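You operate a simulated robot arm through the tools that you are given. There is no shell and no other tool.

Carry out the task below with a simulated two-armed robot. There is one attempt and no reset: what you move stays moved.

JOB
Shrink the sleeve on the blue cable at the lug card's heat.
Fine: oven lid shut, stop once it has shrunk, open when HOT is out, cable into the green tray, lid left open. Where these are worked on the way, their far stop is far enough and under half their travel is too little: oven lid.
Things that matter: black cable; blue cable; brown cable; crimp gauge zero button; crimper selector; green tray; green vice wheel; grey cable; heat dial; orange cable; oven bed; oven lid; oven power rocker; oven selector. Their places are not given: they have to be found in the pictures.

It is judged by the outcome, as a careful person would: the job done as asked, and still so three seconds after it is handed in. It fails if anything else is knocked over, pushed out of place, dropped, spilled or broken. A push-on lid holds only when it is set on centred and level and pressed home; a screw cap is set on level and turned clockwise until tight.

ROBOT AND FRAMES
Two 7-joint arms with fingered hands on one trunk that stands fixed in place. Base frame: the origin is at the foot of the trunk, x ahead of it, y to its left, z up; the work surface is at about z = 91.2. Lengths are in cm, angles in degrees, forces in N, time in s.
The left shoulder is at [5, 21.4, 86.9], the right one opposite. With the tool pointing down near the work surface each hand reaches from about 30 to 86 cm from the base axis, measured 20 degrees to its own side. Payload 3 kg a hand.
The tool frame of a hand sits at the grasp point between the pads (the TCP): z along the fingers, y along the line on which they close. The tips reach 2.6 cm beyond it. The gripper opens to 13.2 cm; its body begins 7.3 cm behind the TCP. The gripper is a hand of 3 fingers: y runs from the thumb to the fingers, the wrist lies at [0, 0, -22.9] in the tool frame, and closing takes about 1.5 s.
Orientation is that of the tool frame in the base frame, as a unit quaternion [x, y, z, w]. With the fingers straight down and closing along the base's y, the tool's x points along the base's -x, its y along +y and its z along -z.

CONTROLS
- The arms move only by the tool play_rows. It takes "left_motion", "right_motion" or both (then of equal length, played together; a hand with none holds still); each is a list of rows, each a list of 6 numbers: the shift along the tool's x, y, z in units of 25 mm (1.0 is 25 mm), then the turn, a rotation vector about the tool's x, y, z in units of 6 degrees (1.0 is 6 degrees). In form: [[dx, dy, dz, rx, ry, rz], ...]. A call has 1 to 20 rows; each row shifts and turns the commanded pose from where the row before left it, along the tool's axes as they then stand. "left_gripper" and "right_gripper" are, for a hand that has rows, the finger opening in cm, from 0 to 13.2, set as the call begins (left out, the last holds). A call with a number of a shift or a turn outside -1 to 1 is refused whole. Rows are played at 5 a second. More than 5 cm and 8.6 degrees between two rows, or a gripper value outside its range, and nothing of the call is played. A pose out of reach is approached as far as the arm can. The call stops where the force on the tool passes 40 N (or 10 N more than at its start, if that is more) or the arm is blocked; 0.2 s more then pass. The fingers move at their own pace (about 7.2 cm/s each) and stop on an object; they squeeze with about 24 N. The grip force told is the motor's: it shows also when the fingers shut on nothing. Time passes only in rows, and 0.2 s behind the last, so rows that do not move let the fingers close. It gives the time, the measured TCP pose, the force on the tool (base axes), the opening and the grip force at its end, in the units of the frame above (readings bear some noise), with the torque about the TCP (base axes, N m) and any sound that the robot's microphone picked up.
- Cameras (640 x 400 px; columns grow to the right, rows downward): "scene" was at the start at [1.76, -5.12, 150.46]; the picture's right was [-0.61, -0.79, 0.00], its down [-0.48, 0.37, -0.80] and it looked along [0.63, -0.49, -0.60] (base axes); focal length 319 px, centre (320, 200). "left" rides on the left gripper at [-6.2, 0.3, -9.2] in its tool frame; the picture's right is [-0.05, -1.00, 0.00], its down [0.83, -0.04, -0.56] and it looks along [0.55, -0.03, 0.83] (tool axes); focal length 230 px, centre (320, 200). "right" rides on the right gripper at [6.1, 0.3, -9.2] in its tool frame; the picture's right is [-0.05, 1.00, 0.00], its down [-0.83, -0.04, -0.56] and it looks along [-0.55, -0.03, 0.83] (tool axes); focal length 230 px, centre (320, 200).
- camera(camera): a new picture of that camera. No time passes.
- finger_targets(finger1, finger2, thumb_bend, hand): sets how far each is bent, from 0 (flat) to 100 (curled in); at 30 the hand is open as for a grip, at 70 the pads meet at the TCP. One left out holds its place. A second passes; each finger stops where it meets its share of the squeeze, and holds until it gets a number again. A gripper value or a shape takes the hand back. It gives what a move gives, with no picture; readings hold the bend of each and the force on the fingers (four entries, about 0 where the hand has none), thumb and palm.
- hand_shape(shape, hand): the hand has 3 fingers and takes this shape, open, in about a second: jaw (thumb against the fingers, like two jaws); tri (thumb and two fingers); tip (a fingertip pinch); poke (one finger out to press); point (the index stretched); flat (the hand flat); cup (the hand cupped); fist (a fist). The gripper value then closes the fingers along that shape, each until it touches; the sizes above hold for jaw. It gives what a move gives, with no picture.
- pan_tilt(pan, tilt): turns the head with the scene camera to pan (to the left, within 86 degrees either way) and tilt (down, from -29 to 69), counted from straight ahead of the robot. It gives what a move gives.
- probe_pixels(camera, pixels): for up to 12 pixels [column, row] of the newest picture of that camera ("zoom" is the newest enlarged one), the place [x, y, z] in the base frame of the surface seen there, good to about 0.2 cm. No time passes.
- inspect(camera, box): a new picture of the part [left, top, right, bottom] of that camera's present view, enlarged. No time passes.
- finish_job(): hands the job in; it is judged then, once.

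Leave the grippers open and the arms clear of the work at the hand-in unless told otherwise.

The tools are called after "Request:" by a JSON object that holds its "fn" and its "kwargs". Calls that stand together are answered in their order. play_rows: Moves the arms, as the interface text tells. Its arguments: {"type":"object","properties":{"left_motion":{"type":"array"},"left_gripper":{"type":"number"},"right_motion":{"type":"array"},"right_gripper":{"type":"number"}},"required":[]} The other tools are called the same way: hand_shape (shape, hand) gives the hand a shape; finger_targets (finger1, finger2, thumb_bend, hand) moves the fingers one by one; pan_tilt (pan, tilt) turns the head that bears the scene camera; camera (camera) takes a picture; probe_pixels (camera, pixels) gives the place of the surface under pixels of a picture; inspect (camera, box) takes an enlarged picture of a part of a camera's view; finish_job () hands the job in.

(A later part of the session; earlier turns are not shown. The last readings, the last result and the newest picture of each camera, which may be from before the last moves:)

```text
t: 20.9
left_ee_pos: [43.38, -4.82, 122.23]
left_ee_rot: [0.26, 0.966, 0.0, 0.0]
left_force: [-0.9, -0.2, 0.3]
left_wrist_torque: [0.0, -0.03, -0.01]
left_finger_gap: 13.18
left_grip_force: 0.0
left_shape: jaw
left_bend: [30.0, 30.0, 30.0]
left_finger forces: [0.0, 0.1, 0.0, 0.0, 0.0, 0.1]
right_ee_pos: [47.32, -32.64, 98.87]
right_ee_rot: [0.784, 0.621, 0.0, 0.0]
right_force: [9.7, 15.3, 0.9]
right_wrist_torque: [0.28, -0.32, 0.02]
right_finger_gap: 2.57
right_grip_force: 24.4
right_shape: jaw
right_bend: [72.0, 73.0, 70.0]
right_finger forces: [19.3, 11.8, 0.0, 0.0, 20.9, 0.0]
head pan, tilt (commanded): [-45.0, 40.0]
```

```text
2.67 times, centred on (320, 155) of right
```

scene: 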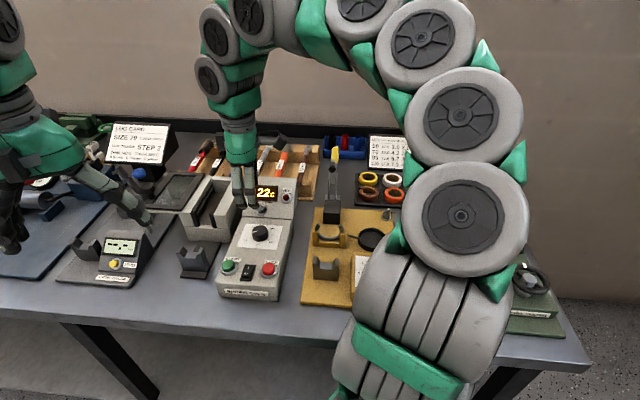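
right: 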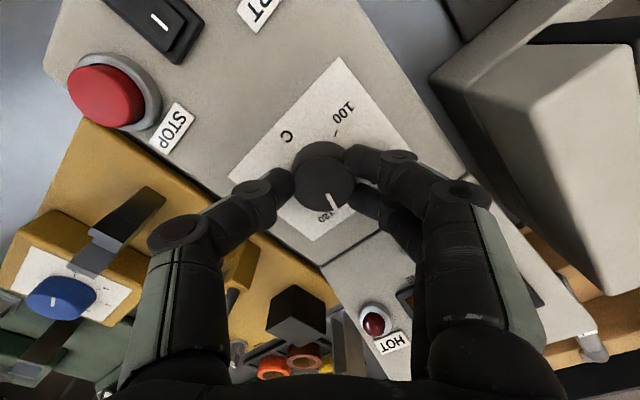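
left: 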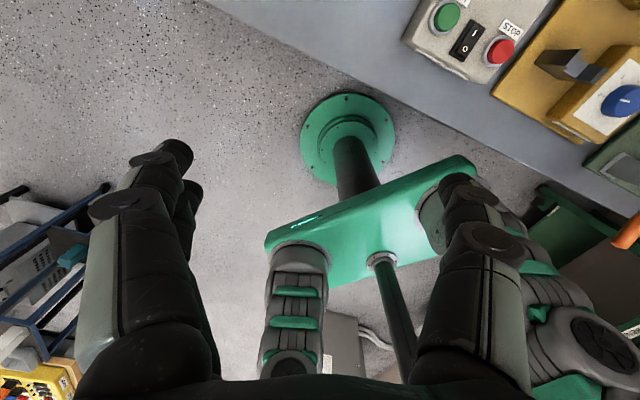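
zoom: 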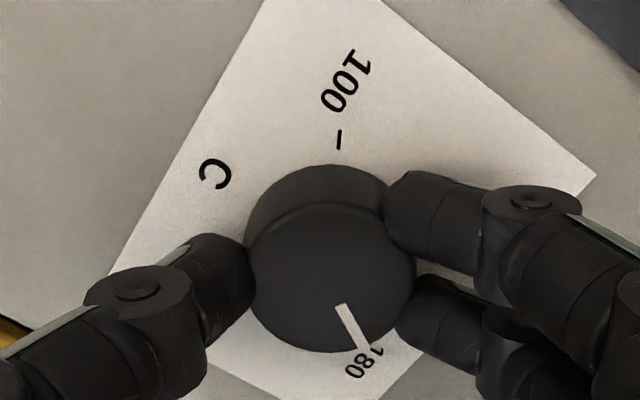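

By count it needs about 4° more. I'll turn 4°, then open the fingers, rise and check from above.

Request:
{"fn": "play_rows", "kwargs": {"right_motion": [[0.02, 0, 0, 0, 0, 0.35], [0, 0, 0, 0, 0, 0.35], [0, 0, 0, 0, 0, 0]]}}

Request:
{"fn": "play_rows", "kwargs": {"right_motion": [[0, 0, 0, 0, 0, 0], [0, 0, 0, 0, 0, 0], [0, 0, 0, 0, 0, 0], [0, 0, 0, 0, 0, 0]], "right_gripper": 5.5}}

Request:
{"fn": "play_rows", "kwargs": {"right_motion": [[0, 0, -0.8, 0, 0, 0], [0, 0, -0.8, 0, 0, 0], [0, 0, -0.8, 0, 0, 0], [0, 0, -0.8, 0, 0, 0]]}}

Request:
{"fn": "inspect", "kwargs": {"camera": "right", "box": [220, 50, 420, 200]}}

Request:
{"fn": "inspect", "kwargs": {"camera": "scene", "box": [205, 170, 305, 310]}}

```text
t: 21.7
left_ee_pos: [43.42, -4.79, 122.21]
left_ee_rot: [0.26, 0.966, 0.0, 0.0]
left_force: [-0.6, -0.4, 0.2]
left_wrist_torque: [-0.02, 0.01, -0.04]
left_finger_gap: 13.19
left_grip_force: 0.0
left_shape: jaw
left_bend: [30.0, 30.0, 30.0]
left_finger forces: [0.0, 0.1, 0.0, 0.1, 0.1, 0.1]
right_ee_pos: [47.51, -32.57, 98.99]
right_ee_rot: [0.806, 0.592, 0.0, 0.0]
right_force: [9.5, 13.0, 1.7]
right_wrist_torque: [0.21, -0.34, 0.0]
right_finger_gap: 2.58
right_grip_force: 24.2
right_shape: jaw
right_bend: [72.0, 73.0, 70.0]
right_finger forces: [18.7, 12.6, 0.0, 0.0, 21.3, 0.0]
head pan, tilt (commanded): [-45.0, 40.0]
```

```text
t: 22.7
left_ee_pos: [43.41, -4.72, 122.24]
left_ee_rot: [0.259, 0.966, 0.001, 0.0]
left_force: [0.2, -1.0, 0.5]
left_wrist_torque: [-0.02, 0.01, 0.01]
left_finger_gap: 13.18
left_grip_force: 0.0
left_shape: jaw
left_bend: [30.0, 30.0, 30.0]
left_finger forces: [0.0, 0.1, 0.0, 0.1, 0.0, 0.0]
right_ee_pos: [47.47, -32.59, 98.93]
right_ee_rot: [0.805, 0.593, 0.0, 0.0]
right_force: [-0.5, 0.5, 0.3]
right_wrist_torque: [0.03, -0.01, 0.01]
right_finger_gap: 5.46
right_grip_force: 0.0
right_shape: jaw
right_bend: [73.0, 73.0, 70.0]
right_finger forces: [0.0, 0.0, 0.1, 0.0, 0.0, 0.0]
head pan, tilt (commanded): [-45.0, 40.0]
```

```text
t: 23.7
left_ee_pos: [43.29, -4.77, 122.18]
left_ee_rot: [0.259, 0.966, 0.0, 0.001]
left_force: [0.3, -0.2, -0.1]
left_wrist_torque: [-0.02, 0.0, -0.01]
left_finger_gap: 13.2
left_grip_force: 0.2
left_shape: jaw
left_bend: [30.0, 30.0, 30.0]
left_finger forces: [0.0, 0.1, 0.0, 0.0, 0.0, 0.0]
right_ee_pos: [47.39, -32.51, 106.84]
right_ee_rot: [0.805, 0.593, 0.0, 0.0]
right_force: [-0.1, -0.8, -0.1]
right_wrist_torque: [0.03, 0.02, 0.02]
right_finger_gap: 5.44
right_grip_force: 0.0
right_shape: jaw
right_bend: [73.0, 73.0, 70.0]
right_finger forces: [0.0, 0.0, 0.0, 0.0, 0.1, 0.0]
head pan, tilt (commanded): [-45.0, 40.0]
```

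```text
2.67 times, centred on (320, 125) of right
```

zoom: 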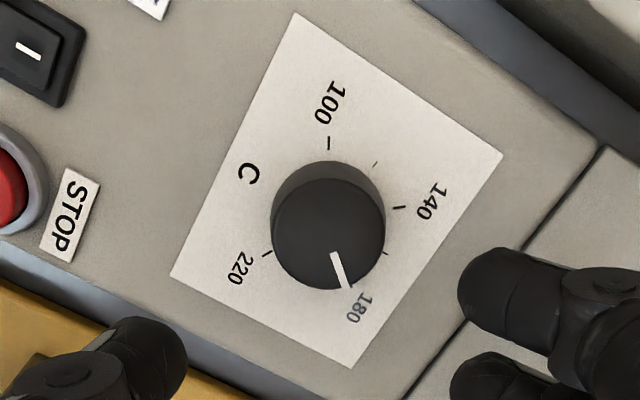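

```text
2.86 times, centred on (255, 240) of scene
```

zoom: 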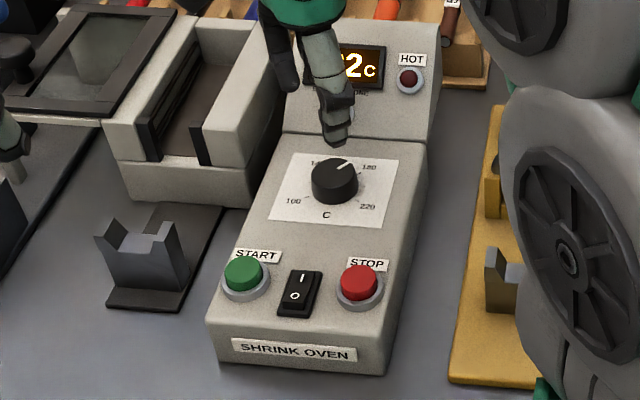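

I'll probe the pointer ends and the visible ticks to measure the angle.

Request:
{"fn": "inspect", "kwargs": {"camera": "right", "box": [270, 80, 390, 170]}}

Request:
{"fn": "probe_pixels", "kwargs": {"camera": "zoom", "pixels": [[340, 85], [500, 225], [200, 330], [300, 290], [318, 335], [345, 400], [280, 200], [430, 300], [160, 300], [470, 330]]}}

```text
4.44 times, centred on (330, 125) of right
```

zoom: 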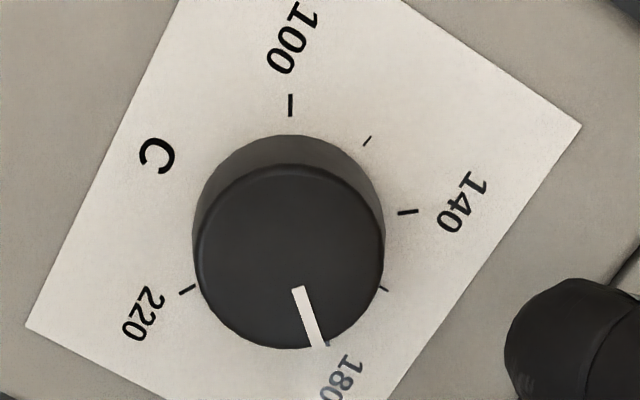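

```text
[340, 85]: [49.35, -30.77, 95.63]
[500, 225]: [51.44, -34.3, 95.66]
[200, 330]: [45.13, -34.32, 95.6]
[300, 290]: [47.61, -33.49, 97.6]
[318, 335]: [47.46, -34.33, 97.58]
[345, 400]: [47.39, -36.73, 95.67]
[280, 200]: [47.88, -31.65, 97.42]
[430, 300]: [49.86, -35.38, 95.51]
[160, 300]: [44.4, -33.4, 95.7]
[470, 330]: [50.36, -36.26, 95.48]
```

From the tick geometry the pointer is within about 1° of 180 (≈179.5 C). Next I rise, turn the hand back to the bench axis and go over the rack to look at the blue cable closely.

Request:
{"fn": "play_rows", "kwargs": {"right_motion": [[0, 0, -0.25, 0, 0, -0.969], [0, 0, -0.25, 0, 0, -0.969], [0, 0, -0.25, 0, 0, -0.969], [0, 0, -0.25, 0, 0, -0.969], [0, 0, -0.25, 0, 0, -0.969], [0, 0, -0.25, 0, 0, -0.969], [0, 0, -0.25, 0, 0, -0.969], [0, 0, -0.25, 0, 0, -0.969], [0, 0, -0.25, 0, 0, -0.969], [0, 0, -0.25, 0, 0, -0.969], [-0.907, 0.553, 0, 0, 0, 0], [-0.907, 0.553, 0, 0, 0, 0], [-0.907, 0.553, 0, 0, 0, 0], [-0.907, 0.553, 0, 0, 0, 0], [-0.907, 0.553, 0, 0, 0, 0], [-0.907, 0.553, 0, 0, 0, 0], [-0.907, 0.553, 0, 0, 0, 0], [-0.907, 0.553, 0, 0, 0, 0], [-0.907, 0.553, 0, 0, 0, 0], [0, 0, 0, 0, 0, 0]], "right_gripper": 5.5}}

Request:
{"fn": "camera", "kwargs": {"camera": "right"}}

Request:
{"fn": "inspect", "kwargs": {"camera": "scene", "box": [120, 110, 320, 310]}}

```text
t: 27.9
left_ee_pos: [43.39, -4.79, 122.19]
left_ee_rot: [0.26, 0.966, -0.001, 0.0]
left_force: [0.4, 0.5, 0.1]
left_wrist_torque: [-0.01, 0.0, -0.03]
left_finger_gap: 13.2
left_grip_force: 0.1
left_shape: jaw
left_bend: [30.0, 30.0, 30.0]
left_finger forces: [0.1, 0.1, 0.0, 0.1, 0.1, 0.0]
right_ee_pos: [69.34, -39.45, 112.95]
right_ee_rot: [0.416, 0.909, 0.001, 0.0]
right_force: [0.0, 0.1, -0.4]
right_wrist_torque: [0.01, 0.02, -0.02]
right_finger_gap: 5.49
right_grip_force: 0.0
right_shape: jaw
right_bend: [73.0, 73.0, 70.0]
right_finger forces: [0.0, 0.0, 0.0, 0.1, 0.1, 0.1]
right hand out of reach, approached as far as the arm can: row 19
head pan, tilt (commanded): [-45.0, 40.0]
```

```text
taken
```

right: 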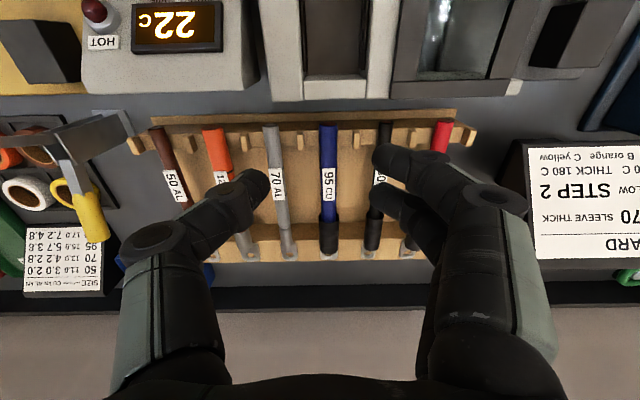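

```text
2.00 times, centred on (220, 210) of scene
```

zoom: 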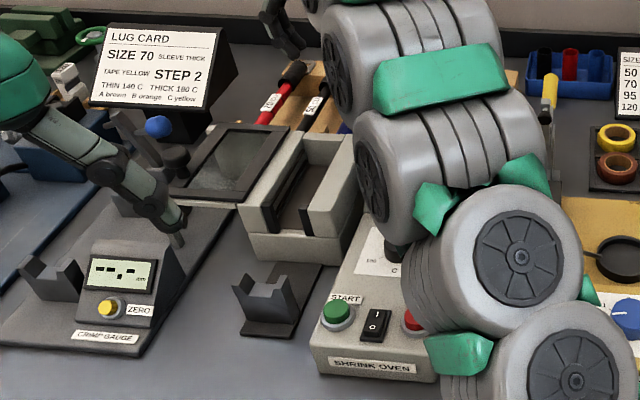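

Blue cable sits at column ≈328, between grey (275) and black (385). I'll enlarge and probe it in detail: ends, sleeve, pegs and boards.

Request:
{"fn": "inspect", "kwargs": {"camera": "right", "box": [230, 90, 430, 270]}}

Request:
{"fn": "probe_pixels", "kwargs": {"camera": "right", "pixels": [[328, 126], [328, 135], [328, 150], [329, 165], [329, 190], [329, 210], [329, 218], [329, 228], [329, 240], [329, 248], [329, 256], [329, 261]]}}

Request:
{"fn": "probe_pixels", "kwargs": {"camera": "right", "pixels": [[301, 140], [356, 140], [356, 133], [300, 118], [300, 130], [310, 180], [350, 180], [350, 228], [350, 245], [385, 130], [274, 130], [350, 260]]}}

```text
2.22 times, centred on (330, 180) of right
```

zoom: 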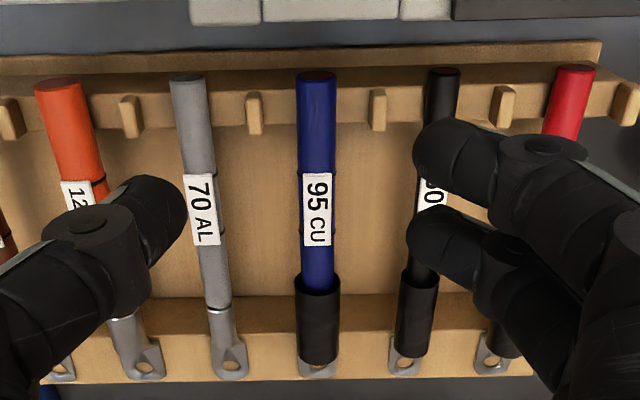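

```text
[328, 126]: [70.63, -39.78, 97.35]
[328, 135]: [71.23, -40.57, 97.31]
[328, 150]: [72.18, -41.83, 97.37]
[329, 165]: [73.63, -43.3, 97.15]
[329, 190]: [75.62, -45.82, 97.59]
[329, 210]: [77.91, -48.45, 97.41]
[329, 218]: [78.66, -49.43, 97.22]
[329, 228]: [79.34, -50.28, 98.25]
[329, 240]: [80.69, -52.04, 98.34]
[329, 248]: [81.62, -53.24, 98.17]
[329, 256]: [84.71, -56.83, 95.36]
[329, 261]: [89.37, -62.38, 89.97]
```

```text
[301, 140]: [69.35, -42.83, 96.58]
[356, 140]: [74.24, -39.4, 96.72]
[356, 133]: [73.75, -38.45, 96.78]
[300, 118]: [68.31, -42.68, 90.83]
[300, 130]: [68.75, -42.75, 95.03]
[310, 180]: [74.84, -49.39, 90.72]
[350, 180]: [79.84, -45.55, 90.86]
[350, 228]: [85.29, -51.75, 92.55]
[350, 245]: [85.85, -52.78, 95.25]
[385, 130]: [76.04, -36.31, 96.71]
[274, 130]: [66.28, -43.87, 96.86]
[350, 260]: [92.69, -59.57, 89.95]
```

Cable: tail v-end at [70.6,-39.8], sleeve ≈ [79.2,-50.1]–[82.5,-54.4], lug tip near [85,-57.3]; axis z≈96.35, radius 1 cm. Now I probe the shape of my own fingers at this opening to be sure they fit between the neighbouring cables.

Request:
{"fn": "probe_pixels", "kwargs": {"camera": "right", "pixels": [[262, 182], [250, 190], [230, 205], [205, 200], [155, 235], [380, 160], [400, 150], [440, 155], [500, 195], [375, 195], [400, 205], [440, 170]]}}

```text
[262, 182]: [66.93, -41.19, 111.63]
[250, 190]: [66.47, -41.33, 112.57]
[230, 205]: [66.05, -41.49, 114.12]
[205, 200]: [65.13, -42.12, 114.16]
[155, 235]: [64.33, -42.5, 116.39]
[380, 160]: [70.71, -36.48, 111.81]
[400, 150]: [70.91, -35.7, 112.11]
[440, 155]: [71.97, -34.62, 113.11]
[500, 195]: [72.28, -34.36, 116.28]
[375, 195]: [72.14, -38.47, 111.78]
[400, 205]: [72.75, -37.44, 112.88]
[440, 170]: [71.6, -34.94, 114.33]
```

The neighbours leave 5.1 cm to each side, so I'll use a narrower 3.6 cm opening and hold the TCP about 1 cm above the cable axis. First I lower to z≈106 and re-read the pose.

Request:
{"fn": "play_rows", "kwargs": {"right_motion": [[0, 0, 0.9, 0, 0, 0], [0, 0, 0.9, 0, 0, 0], [0, 0, 0.9, 0, 0, 0], [0, 0, 0, 0, 0, 0], [0, 0, 0, 0, 0, 0]], "right_gripper": 3.6}}

Request:
{"fn": "camera", "kwargs": {"camera": "right"}}

Request:
{"fn": "camera", "kwargs": {"camera": "scene"}}

```text
t: 29.1
left_ee_pos: [43.37, -4.83, 122.16]
left_ee_rot: [0.259, 0.966, 0.0, 0.0]
left_force: [-0.6, -0.3, -0.5]
left_wrist_torque: [0.01, 0.0, 0.0]
left_finger_gap: 13.2
left_grip_force: 0.1
left_shape: jaw
left_bend: [30.0, 30.0, 30.0]
left_finger forces: [0.1, 0.0, 0.0, 0.0, 0.0, 0.0]
right_ee_pos: [69.34, -39.48, 106.34]
right_ee_rot: [0.416, 0.909, 0.0, 0.0]
right_force: [-0.4, 0.1, -0.5]
right_wrist_torque: [0.0, 0.0, -0.01]
right_finger_gap: 3.64
right_grip_force: 0.2
right_shape: jaw
right_bend: [73.0, 73.0, 70.0]
right_finger forces: [0.0, 0.0, 0.0, 0.0, 0.0, 0.0]
head pan, tilt (commanded): [-45.0, 40.0]
```

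```text
taken
```

right: 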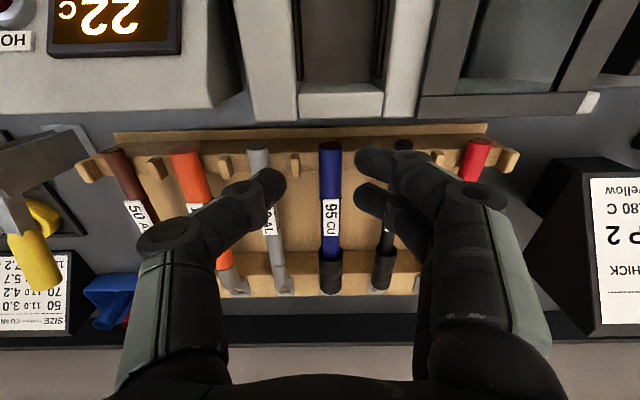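

```text
taken
```

scene: 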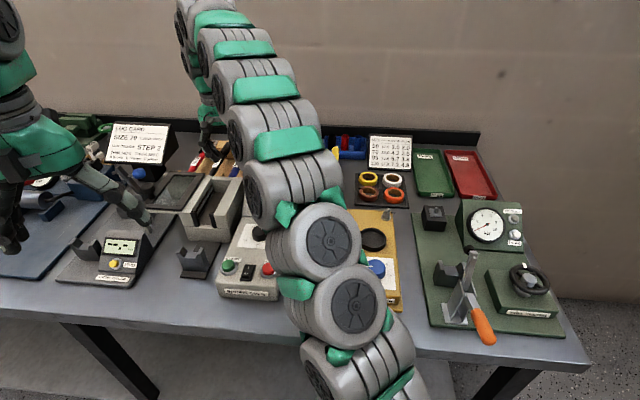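

The command follows the reached pose. I go diagonally forward and down over the blue cable to z≈99.3 and check alignment before the last descent.

Request:
{"fn": "play_rows", "kwargs": {"right_motion": [[-0.65, 0.09, 0.45, 0, 0, 0], [-0.65, 0.09, 0.45, 0, 0, 0], [-0.55, 0.085, 0.45, 0, 0, 0], [-0.5, 0, 0.5, 0, 0, 0], [-0.4, 0, 0.5, 0, 0, 0], [-0.22, 0, 0.48, 0, 0, 0], [0, 0, 0, 0, 0, 0]]}}

Request:
{"fn": "camera", "kwargs": {"camera": "right"}}

Request:
{"fn": "inspect", "kwargs": {"camera": "right", "box": [220, 100, 420, 300]}}

```text
t: 30.7
left_ee_pos: [43.31, -4.89, 122.2]
left_ee_rot: [0.26, 0.966, -0.001, -0.001]
left_force: [0.3, -1.3, -1.3]
left_wrist_torque: [0.03, 0.0, 0.01]
left_finger_gap: 13.2
left_grip_force: 0.1
left_shape: jaw
left_bend: [30.0, 30.0, 30.0]
left_finger forces: [0.1, 0.0, 0.1, 0.1, 0.0, 0.0]
right_ee_pos: [74.53, -44.9, 99.46]
right_ee_rot: [0.416, 0.909, 0.0, 0.0]
right_force: [1.2, 0.0, 0.2]
right_wrist_torque: [-0.01, -0.01, 0.04]
right_finger_gap: 3.63
right_grip_force: 0.0
right_shape: jaw
right_bend: [73.0, 73.0, 70.0]
right_finger forces: [0.0, 0.1, 0.0, 0.1, 0.0, 0.0]
head pan, tilt (commanded): [-45.0, 40.0]
```

```text
taken
```

right: 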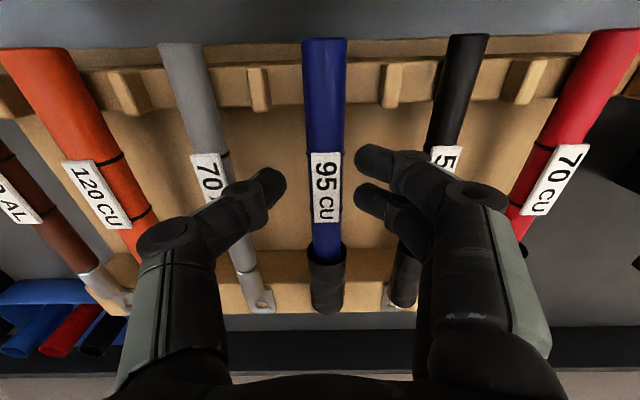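

```text
2.00 times, centred on (320, 200) of right
```

zoom: 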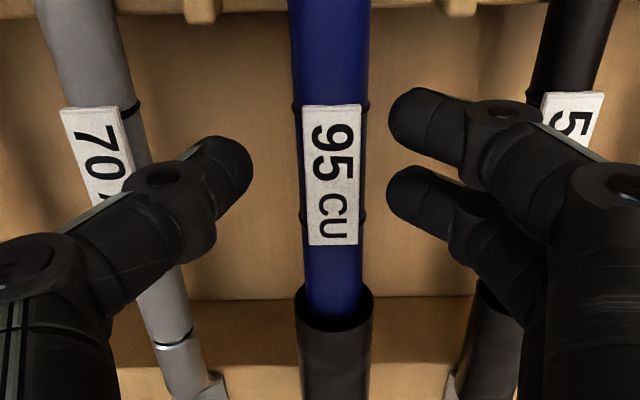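

The cable passes slightly toward the finger side. I'll probe its edges to compute the exact lateral offset.

Request:
{"fn": "probe_pixels", "kwargs": {"camera": "zoom", "pixels": [[332, 60], [332, 95], [332, 260], [333, 290], [301, 180], [362, 180], [332, 150], [332, 200]]}}

```text
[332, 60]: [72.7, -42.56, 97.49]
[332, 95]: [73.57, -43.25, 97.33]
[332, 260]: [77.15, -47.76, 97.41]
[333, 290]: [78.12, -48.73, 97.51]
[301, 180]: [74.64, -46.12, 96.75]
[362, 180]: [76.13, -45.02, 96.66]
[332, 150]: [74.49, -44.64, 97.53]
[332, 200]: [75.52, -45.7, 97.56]
```

The axis is 0.2 cm to the finger side. I'll correct that, descend to z≈97.4 and close on the cable.

Request:
{"fn": "play_rows", "kwargs": {"right_motion": [[0, 0.08, 0.2, 0, 0, 0], [0, 0, 0.31, 0, 0, 0], [0, 0, 0.31, 0, 0, 0], [0, 0, 0, 0, 0, 0]]}}

Request:
{"fn": "play_rows", "kwargs": {"right_motion": [[0, 0, 0, 0, 0, 0], [0, 0, 0, 0, 0, 0], [0, 0, 0, 0, 0, 0], [0, 0, 0, 0, 0, 0], [0, 0, 0, 0, 0, 0], [0, 0, 0, 0, 0, 0]], "right_gripper": 1.2}}

Request:
{"fn": "camera", "kwargs": {"camera": "right"}}

```text
t: 31.7
left_ee_pos: [43.4, -4.82, 122.25]
left_ee_rot: [0.26, 0.966, 0.0, 0.001]
left_force: [0.6, -0.2, -0.3]
left_wrist_torque: [-0.02, 0.01, -0.02]
left_finger_gap: 13.19
left_grip_force: 0.0
left_shape: jaw
left_bend: [30.0, 30.0, 30.0]
left_finger forces: [0.1, 0.0, 0.0, 0.0, 0.0, 0.0]
right_ee_pos: [74.81, -44.63, 97.28]
right_ee_rot: [0.416, 0.909, 0.0, 0.0]
right_force: [-0.1, -0.3, -0.3]
right_wrist_torque: [-0.03, -0.01, 0.03]
right_finger_gap: 3.61
right_grip_force: 0.0
right_shape: jaw
right_bend: [73.0, 73.0, 70.0]
right_finger forces: [0.0, 0.0, 0.1, 0.1, 0.0, 0.0]
head pan, tilt (commanded): [-45.0, 40.0]
```

```text
t: 33.1
left_ee_pos: [43.34, -4.78, 122.23]
left_ee_rot: [0.26, 0.966, 0.001, 0.0]
left_force: [-0.4, -0.3, 0.0]
left_wrist_torque: [-0.02, -0.01, 0.0]
left_finger_gap: 13.19
left_grip_force: 0.0
left_shape: jaw
left_bend: [30.0, 30.0, 30.0]
left_finger forces: [0.0, 0.0, 0.0, 0.1, 0.0, 0.0]
right_ee_pos: [74.77, -44.73, 97.32]
right_ee_rot: [0.417, 0.909, 0.0, 0.001]
right_force: [-0.4, 0.3, -1.2]
right_wrist_torque: [0.04, -0.03, -0.02]
right_finger_gap: 1.19
right_grip_force: 24.0
right_shape: jaw
right_bend: [72.0, 71.0, 72.0]
right_finger forces: [9.0, 9.2, 0.0, 0.0, 18.0, 0.0]
head pan, tilt (commanded): [-45.0, 40.0]
```

```text
taken
```

right: 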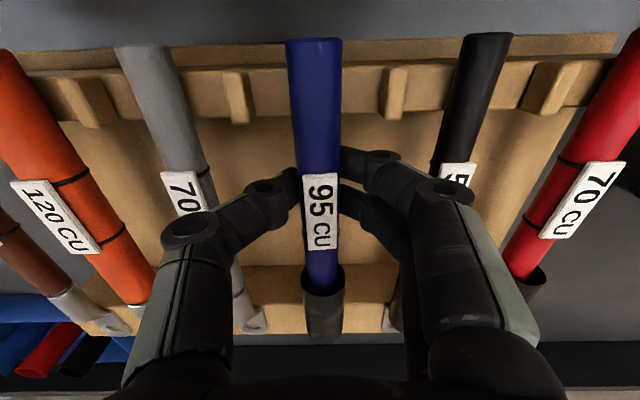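

The fingers press the cable (9+9 N against 18 N). I tighten to 0.5 cm and lift slightly to see whether the cable comes along level.

Request:
{"fn": "play_rows", "kwargs": {"right_motion": [[0, 0, 0, 0, 0, 0], [0, 0, 0, 0, 0, 0], [0, 0, 0, 0, 0, 0], [0, 0, -0.3, 0, 0, 0], [0, 0, -0.3, 0, 0, 0], [0, 0, 0, 0, 0, 0]], "right_gripper": 0.5}}

Request:
{"fn": "camera", "kwargs": {"camera": "right"}}

Request:
{"fn": "inspect", "kwargs": {"camera": "scene", "box": [150, 110, 290, 220]}}

```text
t: 34.5
left_ee_pos: [43.36, -4.79, 122.25]
left_ee_rot: [0.259, 0.966, 0.0, -0.001]
left_force: [-0.3, 0.5, 0.4]
left_wrist_torque: [-0.01, -0.02, -0.03]
left_finger_gap: 13.2
left_grip_force: 0.0
left_shape: jaw
left_bend: [30.0, 30.0, 30.0]
left_finger forces: [0.0, 0.1, 0.0, 0.0, 0.0, 0.0]
right_ee_pos: [74.82, -44.7, 98.86]
right_ee_rot: [0.417, 0.909, 0.0, 0.0]
right_force: [0.1, -0.7, -0.2]
right_wrist_torque: [0.01, 0.0, 0.0]
right_finger_gap: 0.54
right_grip_force: 24.8
right_shape: jaw
right_bend: [73.0, 73.0, 74.0]
right_finger forces: [0.1, 0.5, 0.1, 0.1, 0.0, 0.0]
head pan, tilt (commanded): [-45.0, 40.0]
```

```text
taken
```

right: 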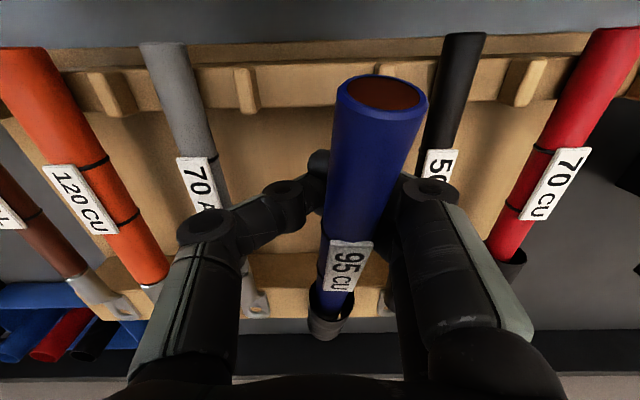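

```text
3.64 times, centred on (220, 165) of scene
```

zoom: 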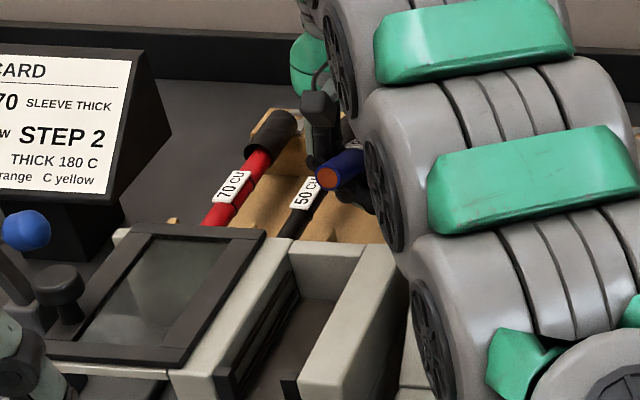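

The cable did not stay between the pads: it was squeezed upward, and its tail now rests high on my closed fingers (tail face at (385,93) in the right picture) while its sleeve end is still low. I stop and measure how it lies.

Request:
{"fn": "probe_pixels", "kwargs": {"camera": "right", "pixels": [[385, 95], [370, 140], [358, 180], [348, 220], [340, 265], [333, 295], [328, 325], [320, 165], [300, 195], [390, 190], [330, 335], [345, 245]]}}

Request:
{"fn": "inspect", "kwargs": {"camera": "right", "box": [260, 60, 440, 350]}}

```text
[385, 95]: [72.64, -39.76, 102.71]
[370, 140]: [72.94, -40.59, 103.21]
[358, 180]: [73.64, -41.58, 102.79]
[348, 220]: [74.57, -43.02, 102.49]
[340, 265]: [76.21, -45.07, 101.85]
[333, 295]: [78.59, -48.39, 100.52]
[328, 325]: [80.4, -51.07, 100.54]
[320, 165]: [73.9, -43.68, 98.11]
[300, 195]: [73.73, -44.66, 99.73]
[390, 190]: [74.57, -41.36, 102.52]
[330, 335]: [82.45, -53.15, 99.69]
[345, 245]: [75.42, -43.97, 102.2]
```

```text
1.38 times, centred on (350, 205) of right
```

zoom: 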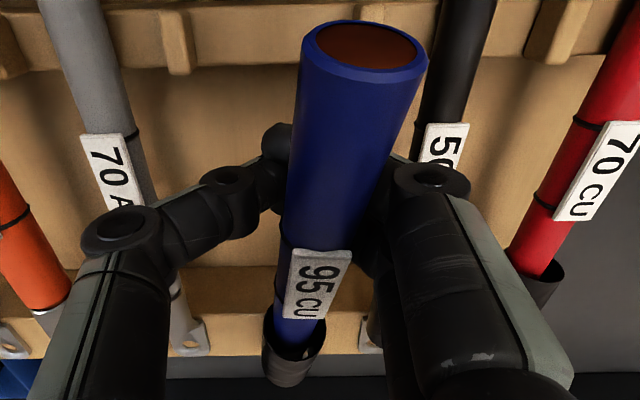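

The gripping point of the tips is about 1.8 cm below the TCP, so they closed under the cable and pushed it up; I should hold the TCP higher next time. Before recovering, I test the finger geometry on the free left hand: first a 2 cm gap in jaw, and look at it.

Request:
{"fn": "play_rows", "kwargs": {"left_motion": [[0, 0, 0, 0, 0, 0], [0, 0, 0, 0, 0, 0], [0, 0, 0, 0, 0, 0], [0, 0, 0, 0, 0, 0], [0, 0, 0, 0, 0, 0], [0, 0, 0, 0, 0, 0]], "left_gripper": 2.0}}

Request:
{"fn": "inspect", "kwargs": {"camera": "scene", "box": [0, 100, 170, 260]}}

Request:
{"fn": "camera", "kwargs": {"camera": "left"}}

Request:
{"fn": "camera", "kwargs": {"camera": "right"}}

```text
t: 35.9
left_ee_pos: [43.36, -4.81, 122.23]
left_ee_rot: [0.26, 0.966, -0.001, 0.0]
left_force: [0.0, 0.3, -0.2]
left_wrist_torque: [-0.01, 0.01, -0.04]
left_finger_gap: 2.08
left_grip_force: 0.1
left_shape: jaw
left_bend: [73.0, 73.0, 70.0]
left_finger forces: [0.0, 0.0, 0.0, 0.0, 0.0, 0.0]
right_ee_pos: [74.88, -44.54, 98.75]
right_ee_rot: [0.417, 0.909, 0.0, 0.0]
right_force: [0.3, -0.1, -2.0]
right_wrist_torque: [0.06, 0.0, -0.02]
right_finger_gap: 0.55
right_grip_force: 23.6
right_shape: jaw
right_bend: [73.0, 73.0, 74.0]
right_finger forces: [0.0, 0.0, 0.0, 0.0, 0.0, 0.1]
head pan, tilt (commanded): [-45.0, 40.0]
```

```text
2.50 times, centred on (85, 180) of scene
```

zoom: 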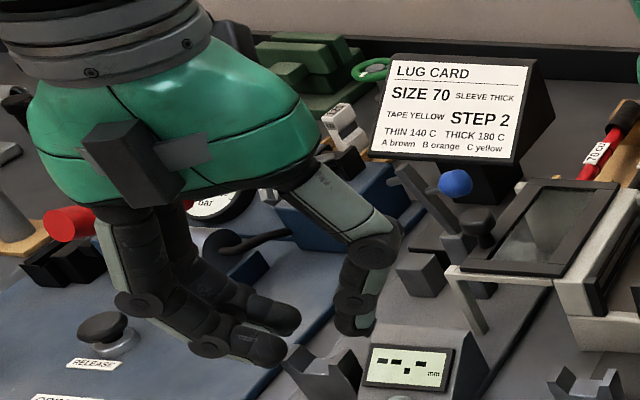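

```text
taken
```

left: 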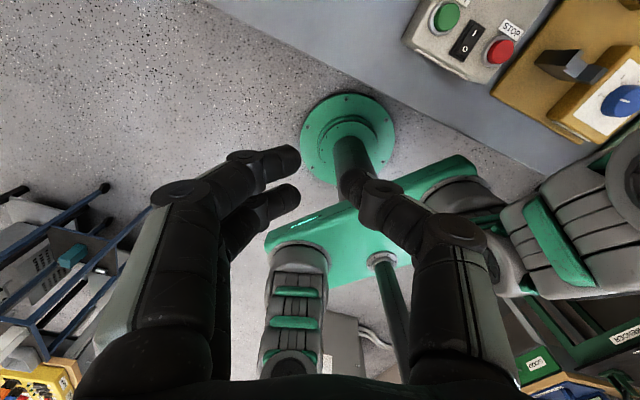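

```text
taken
```

right: 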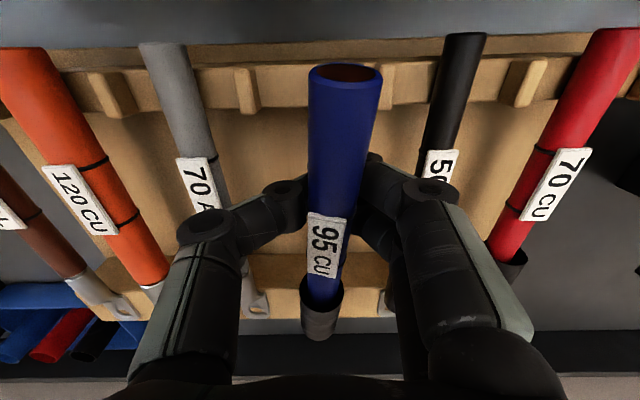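

The tips meet end-on, so the true pinch plane is about 1.8 cm below the TCP. The cable now lies across my closed fingertips (about 2 N of weight) and has settled straighter. I measure it again.

Request:
{"fn": "probe_pixels", "kwargs": {"camera": "right", "pixels": [[345, 74], [342, 100], [340, 140], [336, 180], [330, 215], [325, 260], [321, 295], [319, 325], [318, 338], [290, 200], [370, 170], [320, 310]]}}

Request:
{"fn": "inspect", "kwargs": {"camera": "right", "box": [240, 50, 440, 350]}}

Request:
{"fn": "inspect", "kwargs": {"camera": "scene", "box": [170, 110, 270, 200]}}

```text
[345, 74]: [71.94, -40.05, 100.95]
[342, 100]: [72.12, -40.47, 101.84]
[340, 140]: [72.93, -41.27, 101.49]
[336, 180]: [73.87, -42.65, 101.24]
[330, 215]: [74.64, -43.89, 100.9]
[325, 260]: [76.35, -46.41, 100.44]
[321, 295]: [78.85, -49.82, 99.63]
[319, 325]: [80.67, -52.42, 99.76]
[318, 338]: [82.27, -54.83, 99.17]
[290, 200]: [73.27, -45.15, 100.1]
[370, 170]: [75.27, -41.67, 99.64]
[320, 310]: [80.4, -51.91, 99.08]
```

```text
1.33 times, centred on (340, 200) of right
```

zoom: 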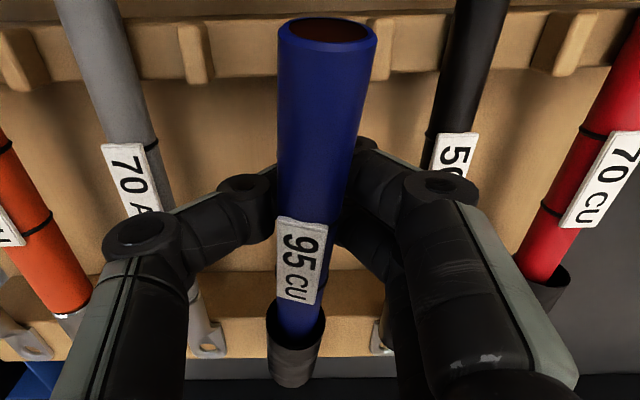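

```text
4.44 times, centred on (220, 155) of scene
```

zoom: 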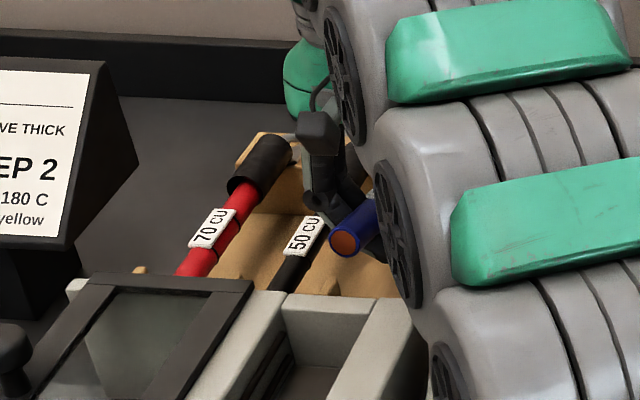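

The cable lies across the fingertips with its axis ~1 cm above TCP and the lug end on the far board. I'll lower the hand 3.4 cm so the tail comes back down onto the near board between its pegs, without opening yet.

Request:
{"fn": "play_rows", "kwargs": {"right_motion": [[0, 0, 0.25, 0, 0, 0], [0, 0, 0.25, 0, 0, 0], [0, 0, 0.25, 0, 0, 0], [0, 0, 0.25, 0, 0, 0], [0, 0, 0.2, 0, 0, 0], [0, 0, 0.16, 0, 0, 0], [0, 0, 0, 0, 0, 0]]}}

Request:
{"fn": "camera", "kwargs": {"camera": "right"}}

Request:
{"fn": "probe_pixels", "kwargs": {"camera": "right", "pixels": [[330, 60], [330, 100], [330, 140], [328, 180], [326, 215], [325, 260], [321, 295], [319, 325]]}}

```text
t: 37.5
left_ee_pos: [43.28, -4.84, 122.07]
left_ee_rot: [0.26, 0.966, 0.0, -0.001]
left_force: [0.0, 0.3, -0.5]
left_wrist_torque: [-0.01, -0.01, 0.0]
left_finger_gap: 2.08
left_grip_force: 0.0
left_shape: jaw
left_bend: [73.0, 73.0, 70.0]
left_finger forces: [0.0, 0.0, 0.1, 0.1, 0.1, 0.0]
right_ee_pos: [74.81, -44.66, 95.43]
right_ee_rot: [0.416, 0.909, 0.0, 0.001]
right_force: [0.1, 0.3, -0.9]
right_wrist_torque: [-0.01, -0.03, 0.01]
right_finger_gap: 0.52
right_grip_force: 23.7
right_shape: jaw
right_bend: [73.0, 73.0, 74.0]
right_finger forces: [0.3, 0.0, 0.0, 0.0, 0.1, 0.1]
head pan, tilt (commanded): [-45.0, 40.0]
```

```text
taken
```

right: 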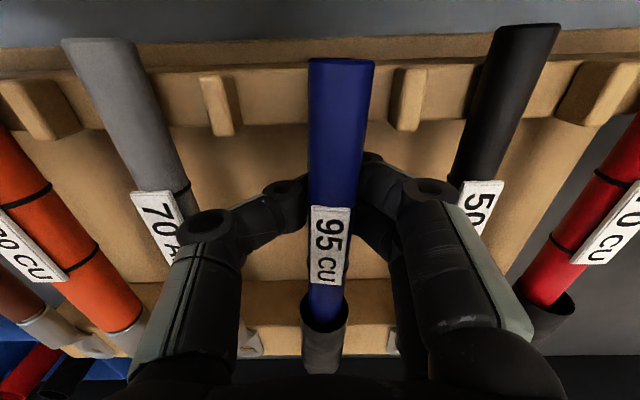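

```text
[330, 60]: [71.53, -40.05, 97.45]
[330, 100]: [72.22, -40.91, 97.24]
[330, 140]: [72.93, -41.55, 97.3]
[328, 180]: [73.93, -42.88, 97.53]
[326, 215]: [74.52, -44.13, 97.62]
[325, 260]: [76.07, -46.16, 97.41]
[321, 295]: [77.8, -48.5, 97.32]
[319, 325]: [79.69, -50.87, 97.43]
```

The cable is back level on the boards (top z≈97.4), turned about 4°. I open to 2.8 cm, then raise to TCP ≈98.15 (pinch plane at the axis) while turning 4° to match it.

Request:
{"fn": "play_rows", "kwargs": {"right_motion": [[0, 0, 0, 0, 0, 0], [0, 0, 0, 0, 0, 0], [0, 0, 0, 0, 0, 0], [0, 0, 0, 0, 0, 0], [0, 0, 0, 0, 0, 0]], "right_gripper": 2.9}}

Request:
{"fn": "camera", "kwargs": {"camera": "right"}}

```text
t: 38.7
left_ee_pos: [43.4, -4.74, 122.18]
left_ee_rot: [0.259, 0.966, 0.0, -0.001]
left_force: [0.9, -0.8, -0.4]
left_wrist_torque: [0.0, 0.0, -0.01]
left_finger_gap: 2.06
left_grip_force: 0.0
left_shape: jaw
left_bend: [73.0, 73.0, 70.0]
left_finger forces: [0.1, 0.0, 0.0, 0.0, 0.0, 0.1]
right_ee_pos: [74.84, -44.65, 95.37]
right_ee_rot: [0.416, 0.909, 0.001, -0.001]
right_force: [0.3, 0.1, -0.3]
right_wrist_torque: [0.0, -0.04, 0.0]
right_finger_gap: 2.87
right_grip_force: 0.1
right_shape: jaw
right_bend: [73.0, 73.0, 70.0]
right_finger forces: [0.0, 0.0, 0.0, 0.1, 0.1, 0.0]
head pan, tilt (commanded): [-45.0, 40.0]
```

```text
taken
```

right: 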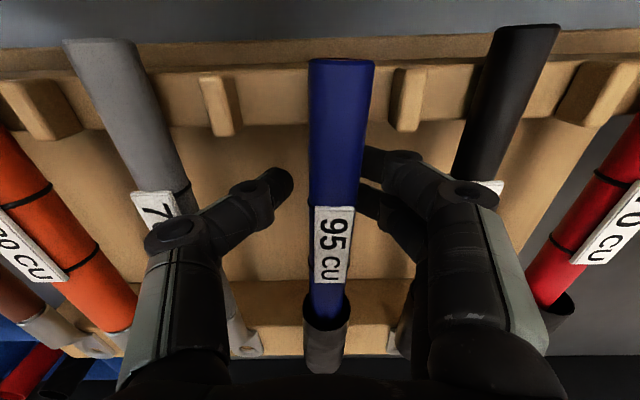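

With the edges measured, the cable is about 0.55 cm toward the finger side and turned ~4.5°. I raise 0.7 cm (still under the cable), shift and turn to match, then stop to check.

Request:
{"fn": "play_rows", "kwargs": {"right_motion": [[0, 0, -0.28, 0, 0, 0], [0, 0.11, 0, 0, 0, 0.37], [0, 0.11, 0, 0, 0, 0.37], [0, 0, 0, 0, 0, 0]]}}

Request:
{"fn": "camera", "kwargs": {"camera": "right"}}

Request:
{"fn": "inspect", "kwargs": {"camera": "right", "box": [220, 100, 420, 300]}}

```text
t: 39.7
left_ee_pos: [43.5, -4.78, 122.14]
left_ee_rot: [0.26, 0.966, 0.0, 0.0]
left_force: [0.1, 0.3, -0.3]
left_wrist_torque: [0.03, 0.02, 0.01]
left_finger_gap: 2.04
left_grip_force: 0.1
left_shape: jaw
left_bend: [73.0, 73.0, 70.0]
left_finger forces: [0.0, 0.0, 0.0, 0.1, 0.0, 0.0]
right_ee_pos: [75.12, -44.39, 96.2]
right_ee_rot: [0.452, 0.892, 0.0, 0.0]
right_force: [0.6, 0.3, -1.3]
right_wrist_torque: [-0.01, 0.03, -0.02]
right_finger_gap: 2.87
right_grip_force: 0.0
right_shape: jaw
right_bend: [73.0, 73.0, 70.0]
right_finger forces: [0.0, 0.1, 0.0, 0.1, 0.0, 0.0]
head pan, tilt (commanded): [-45.0, 40.0]
```

```text
taken
```

right: 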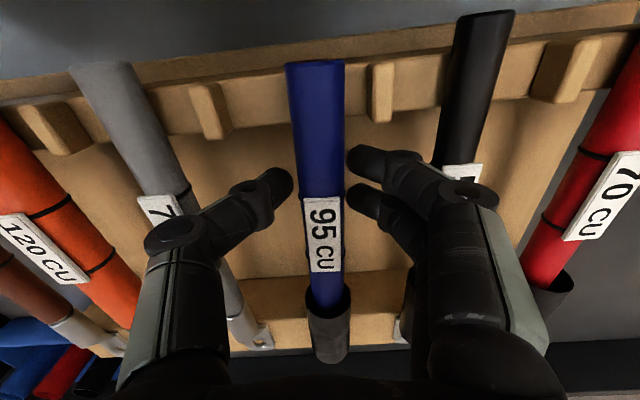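

```text
2.00 times, centred on (320, 200) of right
```

zoom: 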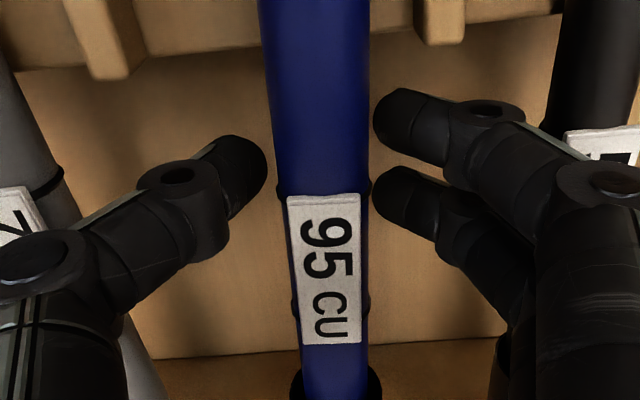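

Now it's centred within 0.1 cm and parallel. I raise to TCP ≈98.15 so the tips sit at the cable's axis height, then close gently to 1.6 cm.

Request:
{"fn": "play_rows", "kwargs": {"right_motion": [[0, 0.03, -0.26, 0, 0, 0], [0, 0, -0.26, 0, 0, 0], [0, 0, -0.26, 0, 0, 0], [0, 0, 0, 0, 0, 0]]}}

Request:
{"fn": "camera", "kwargs": {"camera": "right"}}

```text
t: 40.7
left_ee_pos: [43.38, -4.76, 122.24]
left_ee_rot: [0.26, 0.966, 0.0, 0.001]
left_force: [-0.9, 0.0, -0.2]
left_wrist_torque: [-0.01, 0.0, -0.02]
left_finger_gap: 2.06
left_grip_force: 0.0
left_shape: jaw
left_bend: [73.0, 73.0, 70.0]
left_finger forces: [0.0, 0.0, 0.1, 0.0, 0.0, 0.0]
right_ee_pos: [75.24, -44.35, 98.16]
right_ee_rot: [0.451, 0.892, 0.0, 0.0]
right_force: [0.1, 0.4, -0.8]
right_wrist_torque: [0.0, 0.01, -0.01]
right_finger_gap: 2.88
right_grip_force: 0.1
right_shape: jaw
right_bend: [73.0, 73.0, 70.0]
right_finger forces: [0.0, 0.0, 0.0, 0.0, 0.0, 0.1]
head pan, tilt (commanded): [-45.0, 40.0]
```

```text
taken
```

right: 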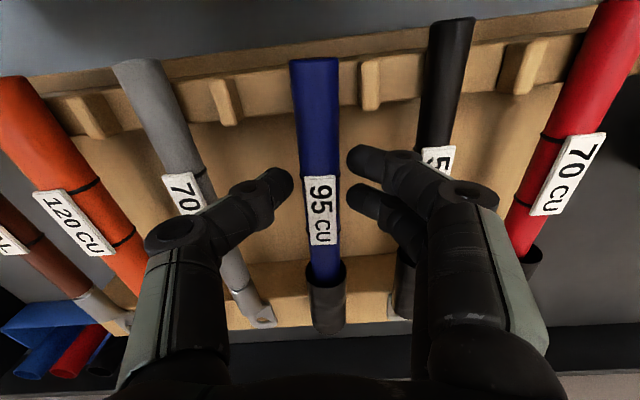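

The tips are level with the cable's sides. I close to 1.5 cm and read the forces.

Request:
{"fn": "play_rows", "kwargs": {"right_motion": [[0, 0, 0, 0, 0, 0], [0, 0, 0, 0, 0, 0], [0, 0, 0, 0, 0, 0], [0, 0, 0, 0, 0, 0], [0, 0, 0, 0, 0, 0], [0, 0, 0, 0, 0, 0]], "right_gripper": 1.5}}

Request:
{"fn": "camera", "kwargs": {"camera": "right"}}

```text
t: 42.1
left_ee_pos: [43.42, -4.77, 122.22]
left_ee_rot: [0.259, 0.966, -0.001, -0.001]
left_force: [0.0, 0.0, 0.4]
left_wrist_torque: [-0.01, -0.02, 0.01]
left_finger_gap: 2.04
left_grip_force: 0.0
left_shape: jaw
left_bend: [73.0, 73.0, 70.0]
left_finger forces: [0.1, 0.0, 0.0, 0.0, 0.1, 0.1]
right_ee_pos: [75.13, -44.31, 98.11]
right_ee_rot: [0.451, 0.893, -0.001, 0.0]
right_force: [0.5, -0.1, -0.8]
right_wrist_torque: [-0.04, -0.01, -0.02]
right_finger_gap: 1.51
right_grip_force: 24.0
right_shape: jaw
right_bend: [72.0, 72.0, 70.0]
right_finger forces: [10.6, 10.7, 0.0, 0.0, 21.3, 0.1]
head pan, tilt (commanded): [-45.0, 40.0]
```

```text
taken
```

right: 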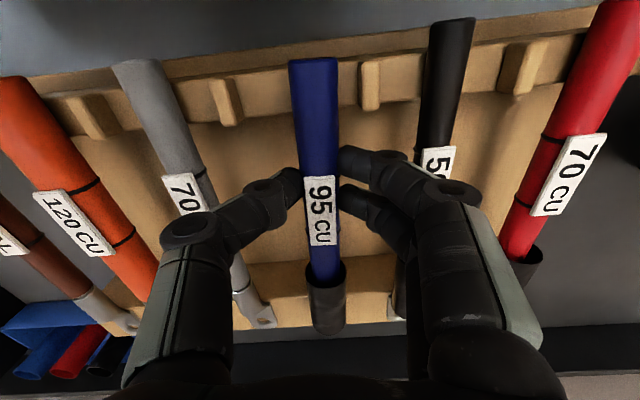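

Forces are 10.6, 10.7 and 21.3 N and the cable hasn't moved. I lift 0.5 cm and look.

Request:
{"fn": "play_rows", "kwargs": {"right_motion": [[0, 0, -0.1, 0, 0, 0], [0, 0, -0.1, 0, 0, 0], [0, 0, 0, 0, 0, 0]]}}

Request:
{"fn": "camera", "kwargs": {"camera": "right"}}

Request:
{"fn": "probe_pixels", "kwargs": {"camera": "right", "pixels": [[314, 62], [315, 90], [316, 130], [319, 160], [323, 250], [325, 280], [327, 320]]}}

```text
t: 42.9
left_ee_pos: [43.31, -4.83, 122.15]
left_ee_rot: [0.259, 0.966, 0.001, 0.0]
left_force: [0.1, 0.0, -0.3]
left_wrist_torque: [-0.03, -0.02, -0.02]
left_finger_gap: 2.04
left_grip_force: 0.0
left_shape: jaw
left_bend: [73.0, 73.0, 70.0]
left_finger forces: [0.0, 0.0, 0.0, 0.1, 0.1, 0.0]
right_ee_pos: [75.19, -44.39, 98.67]
right_ee_rot: [0.452, 0.892, 0.0, 0.0]
right_force: [-0.3, -0.2, -1.3]
right_wrist_torque: [0.08, 0.04, 0.0]
right_finger_gap: 1.48
right_grip_force: 24.3
right_shape: jaw
right_bend: [72.0, 72.0, 70.0]
right_finger forces: [11.0, 10.3, 0.0, 0.0, 21.3, 0.0]
head pan, tilt (commanded): [-45.0, 40.0]
```

```text
taken
```

right: 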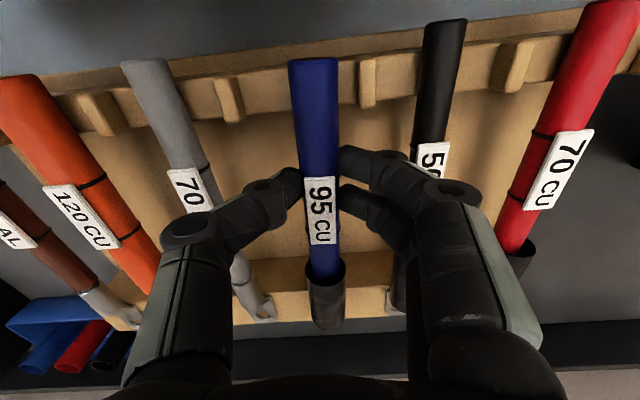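

```text
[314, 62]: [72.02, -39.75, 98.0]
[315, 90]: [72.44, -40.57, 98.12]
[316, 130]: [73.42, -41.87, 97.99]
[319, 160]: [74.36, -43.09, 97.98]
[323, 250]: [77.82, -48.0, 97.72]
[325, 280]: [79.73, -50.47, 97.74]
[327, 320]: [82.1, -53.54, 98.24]
```

The cable rises level with the hand (top z≈98, near and far). I continue up and back on a diagonal so the tail clears the oven's rear wall.

Request:
{"fn": "play_rows", "kwargs": {"right_motion": [[0.3, 0, -0.3, 0, 0, 0], [0.4, 0, -0.4, 0, 0, 0], [0.4, 0, -0.5, 0, 0, 0], [0.3, 0, -0.6, 0, 0, 0], [0, 0, -0.6, 0, 0, 0], [0.1, 0, -0.5, 0, 0, 0], [0, 0, 0, 0, 0, 0]]}}

Request:
{"fn": "camera", "kwargs": {"camera": "right"}}

Request:
{"fn": "camera", "kwargs": {"camera": "scene"}}

```text
t: 44.5
left_ee_pos: [43.4, -4.8, 122.22]
left_ee_rot: [0.26, 0.966, 0.0, 0.0]
left_force: [-0.5, 0.4, 0.2]
left_wrist_torque: [-0.01, 0.0, 0.0]
left_finger_gap: 2.04
left_grip_force: 0.1
left_shape: jaw
left_bend: [73.0, 73.0, 70.0]
left_finger forces: [0.1, 0.0, 0.1, 0.0, 0.0, 0.0]
right_ee_pos: [73.21, -41.31, 105.87]
right_ee_rot: [0.452, 0.892, 0.001, 0.0]
right_force: [0.5, -0.8, -1.6]
right_wrist_torque: [0.05, 0.04, 0.01]
right_finger_gap: 1.51
right_grip_force: 23.7
right_shape: jaw
right_bend: [72.0, 72.0, 70.0]
right_finger forces: [11.3, 10.4, 0.0, 0.1, 21.4, 0.0]
head pan, tilt (commanded): [-45.0, 40.0]
```

```text
taken
```

right: 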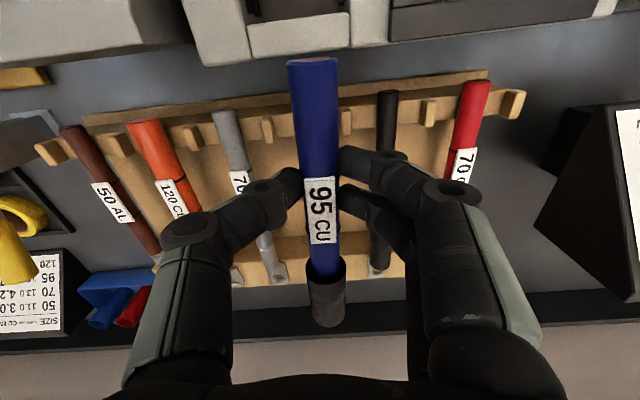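

```text
taken
```

scene: 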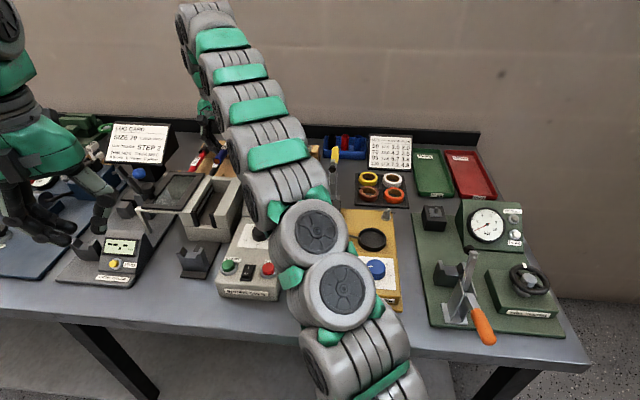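

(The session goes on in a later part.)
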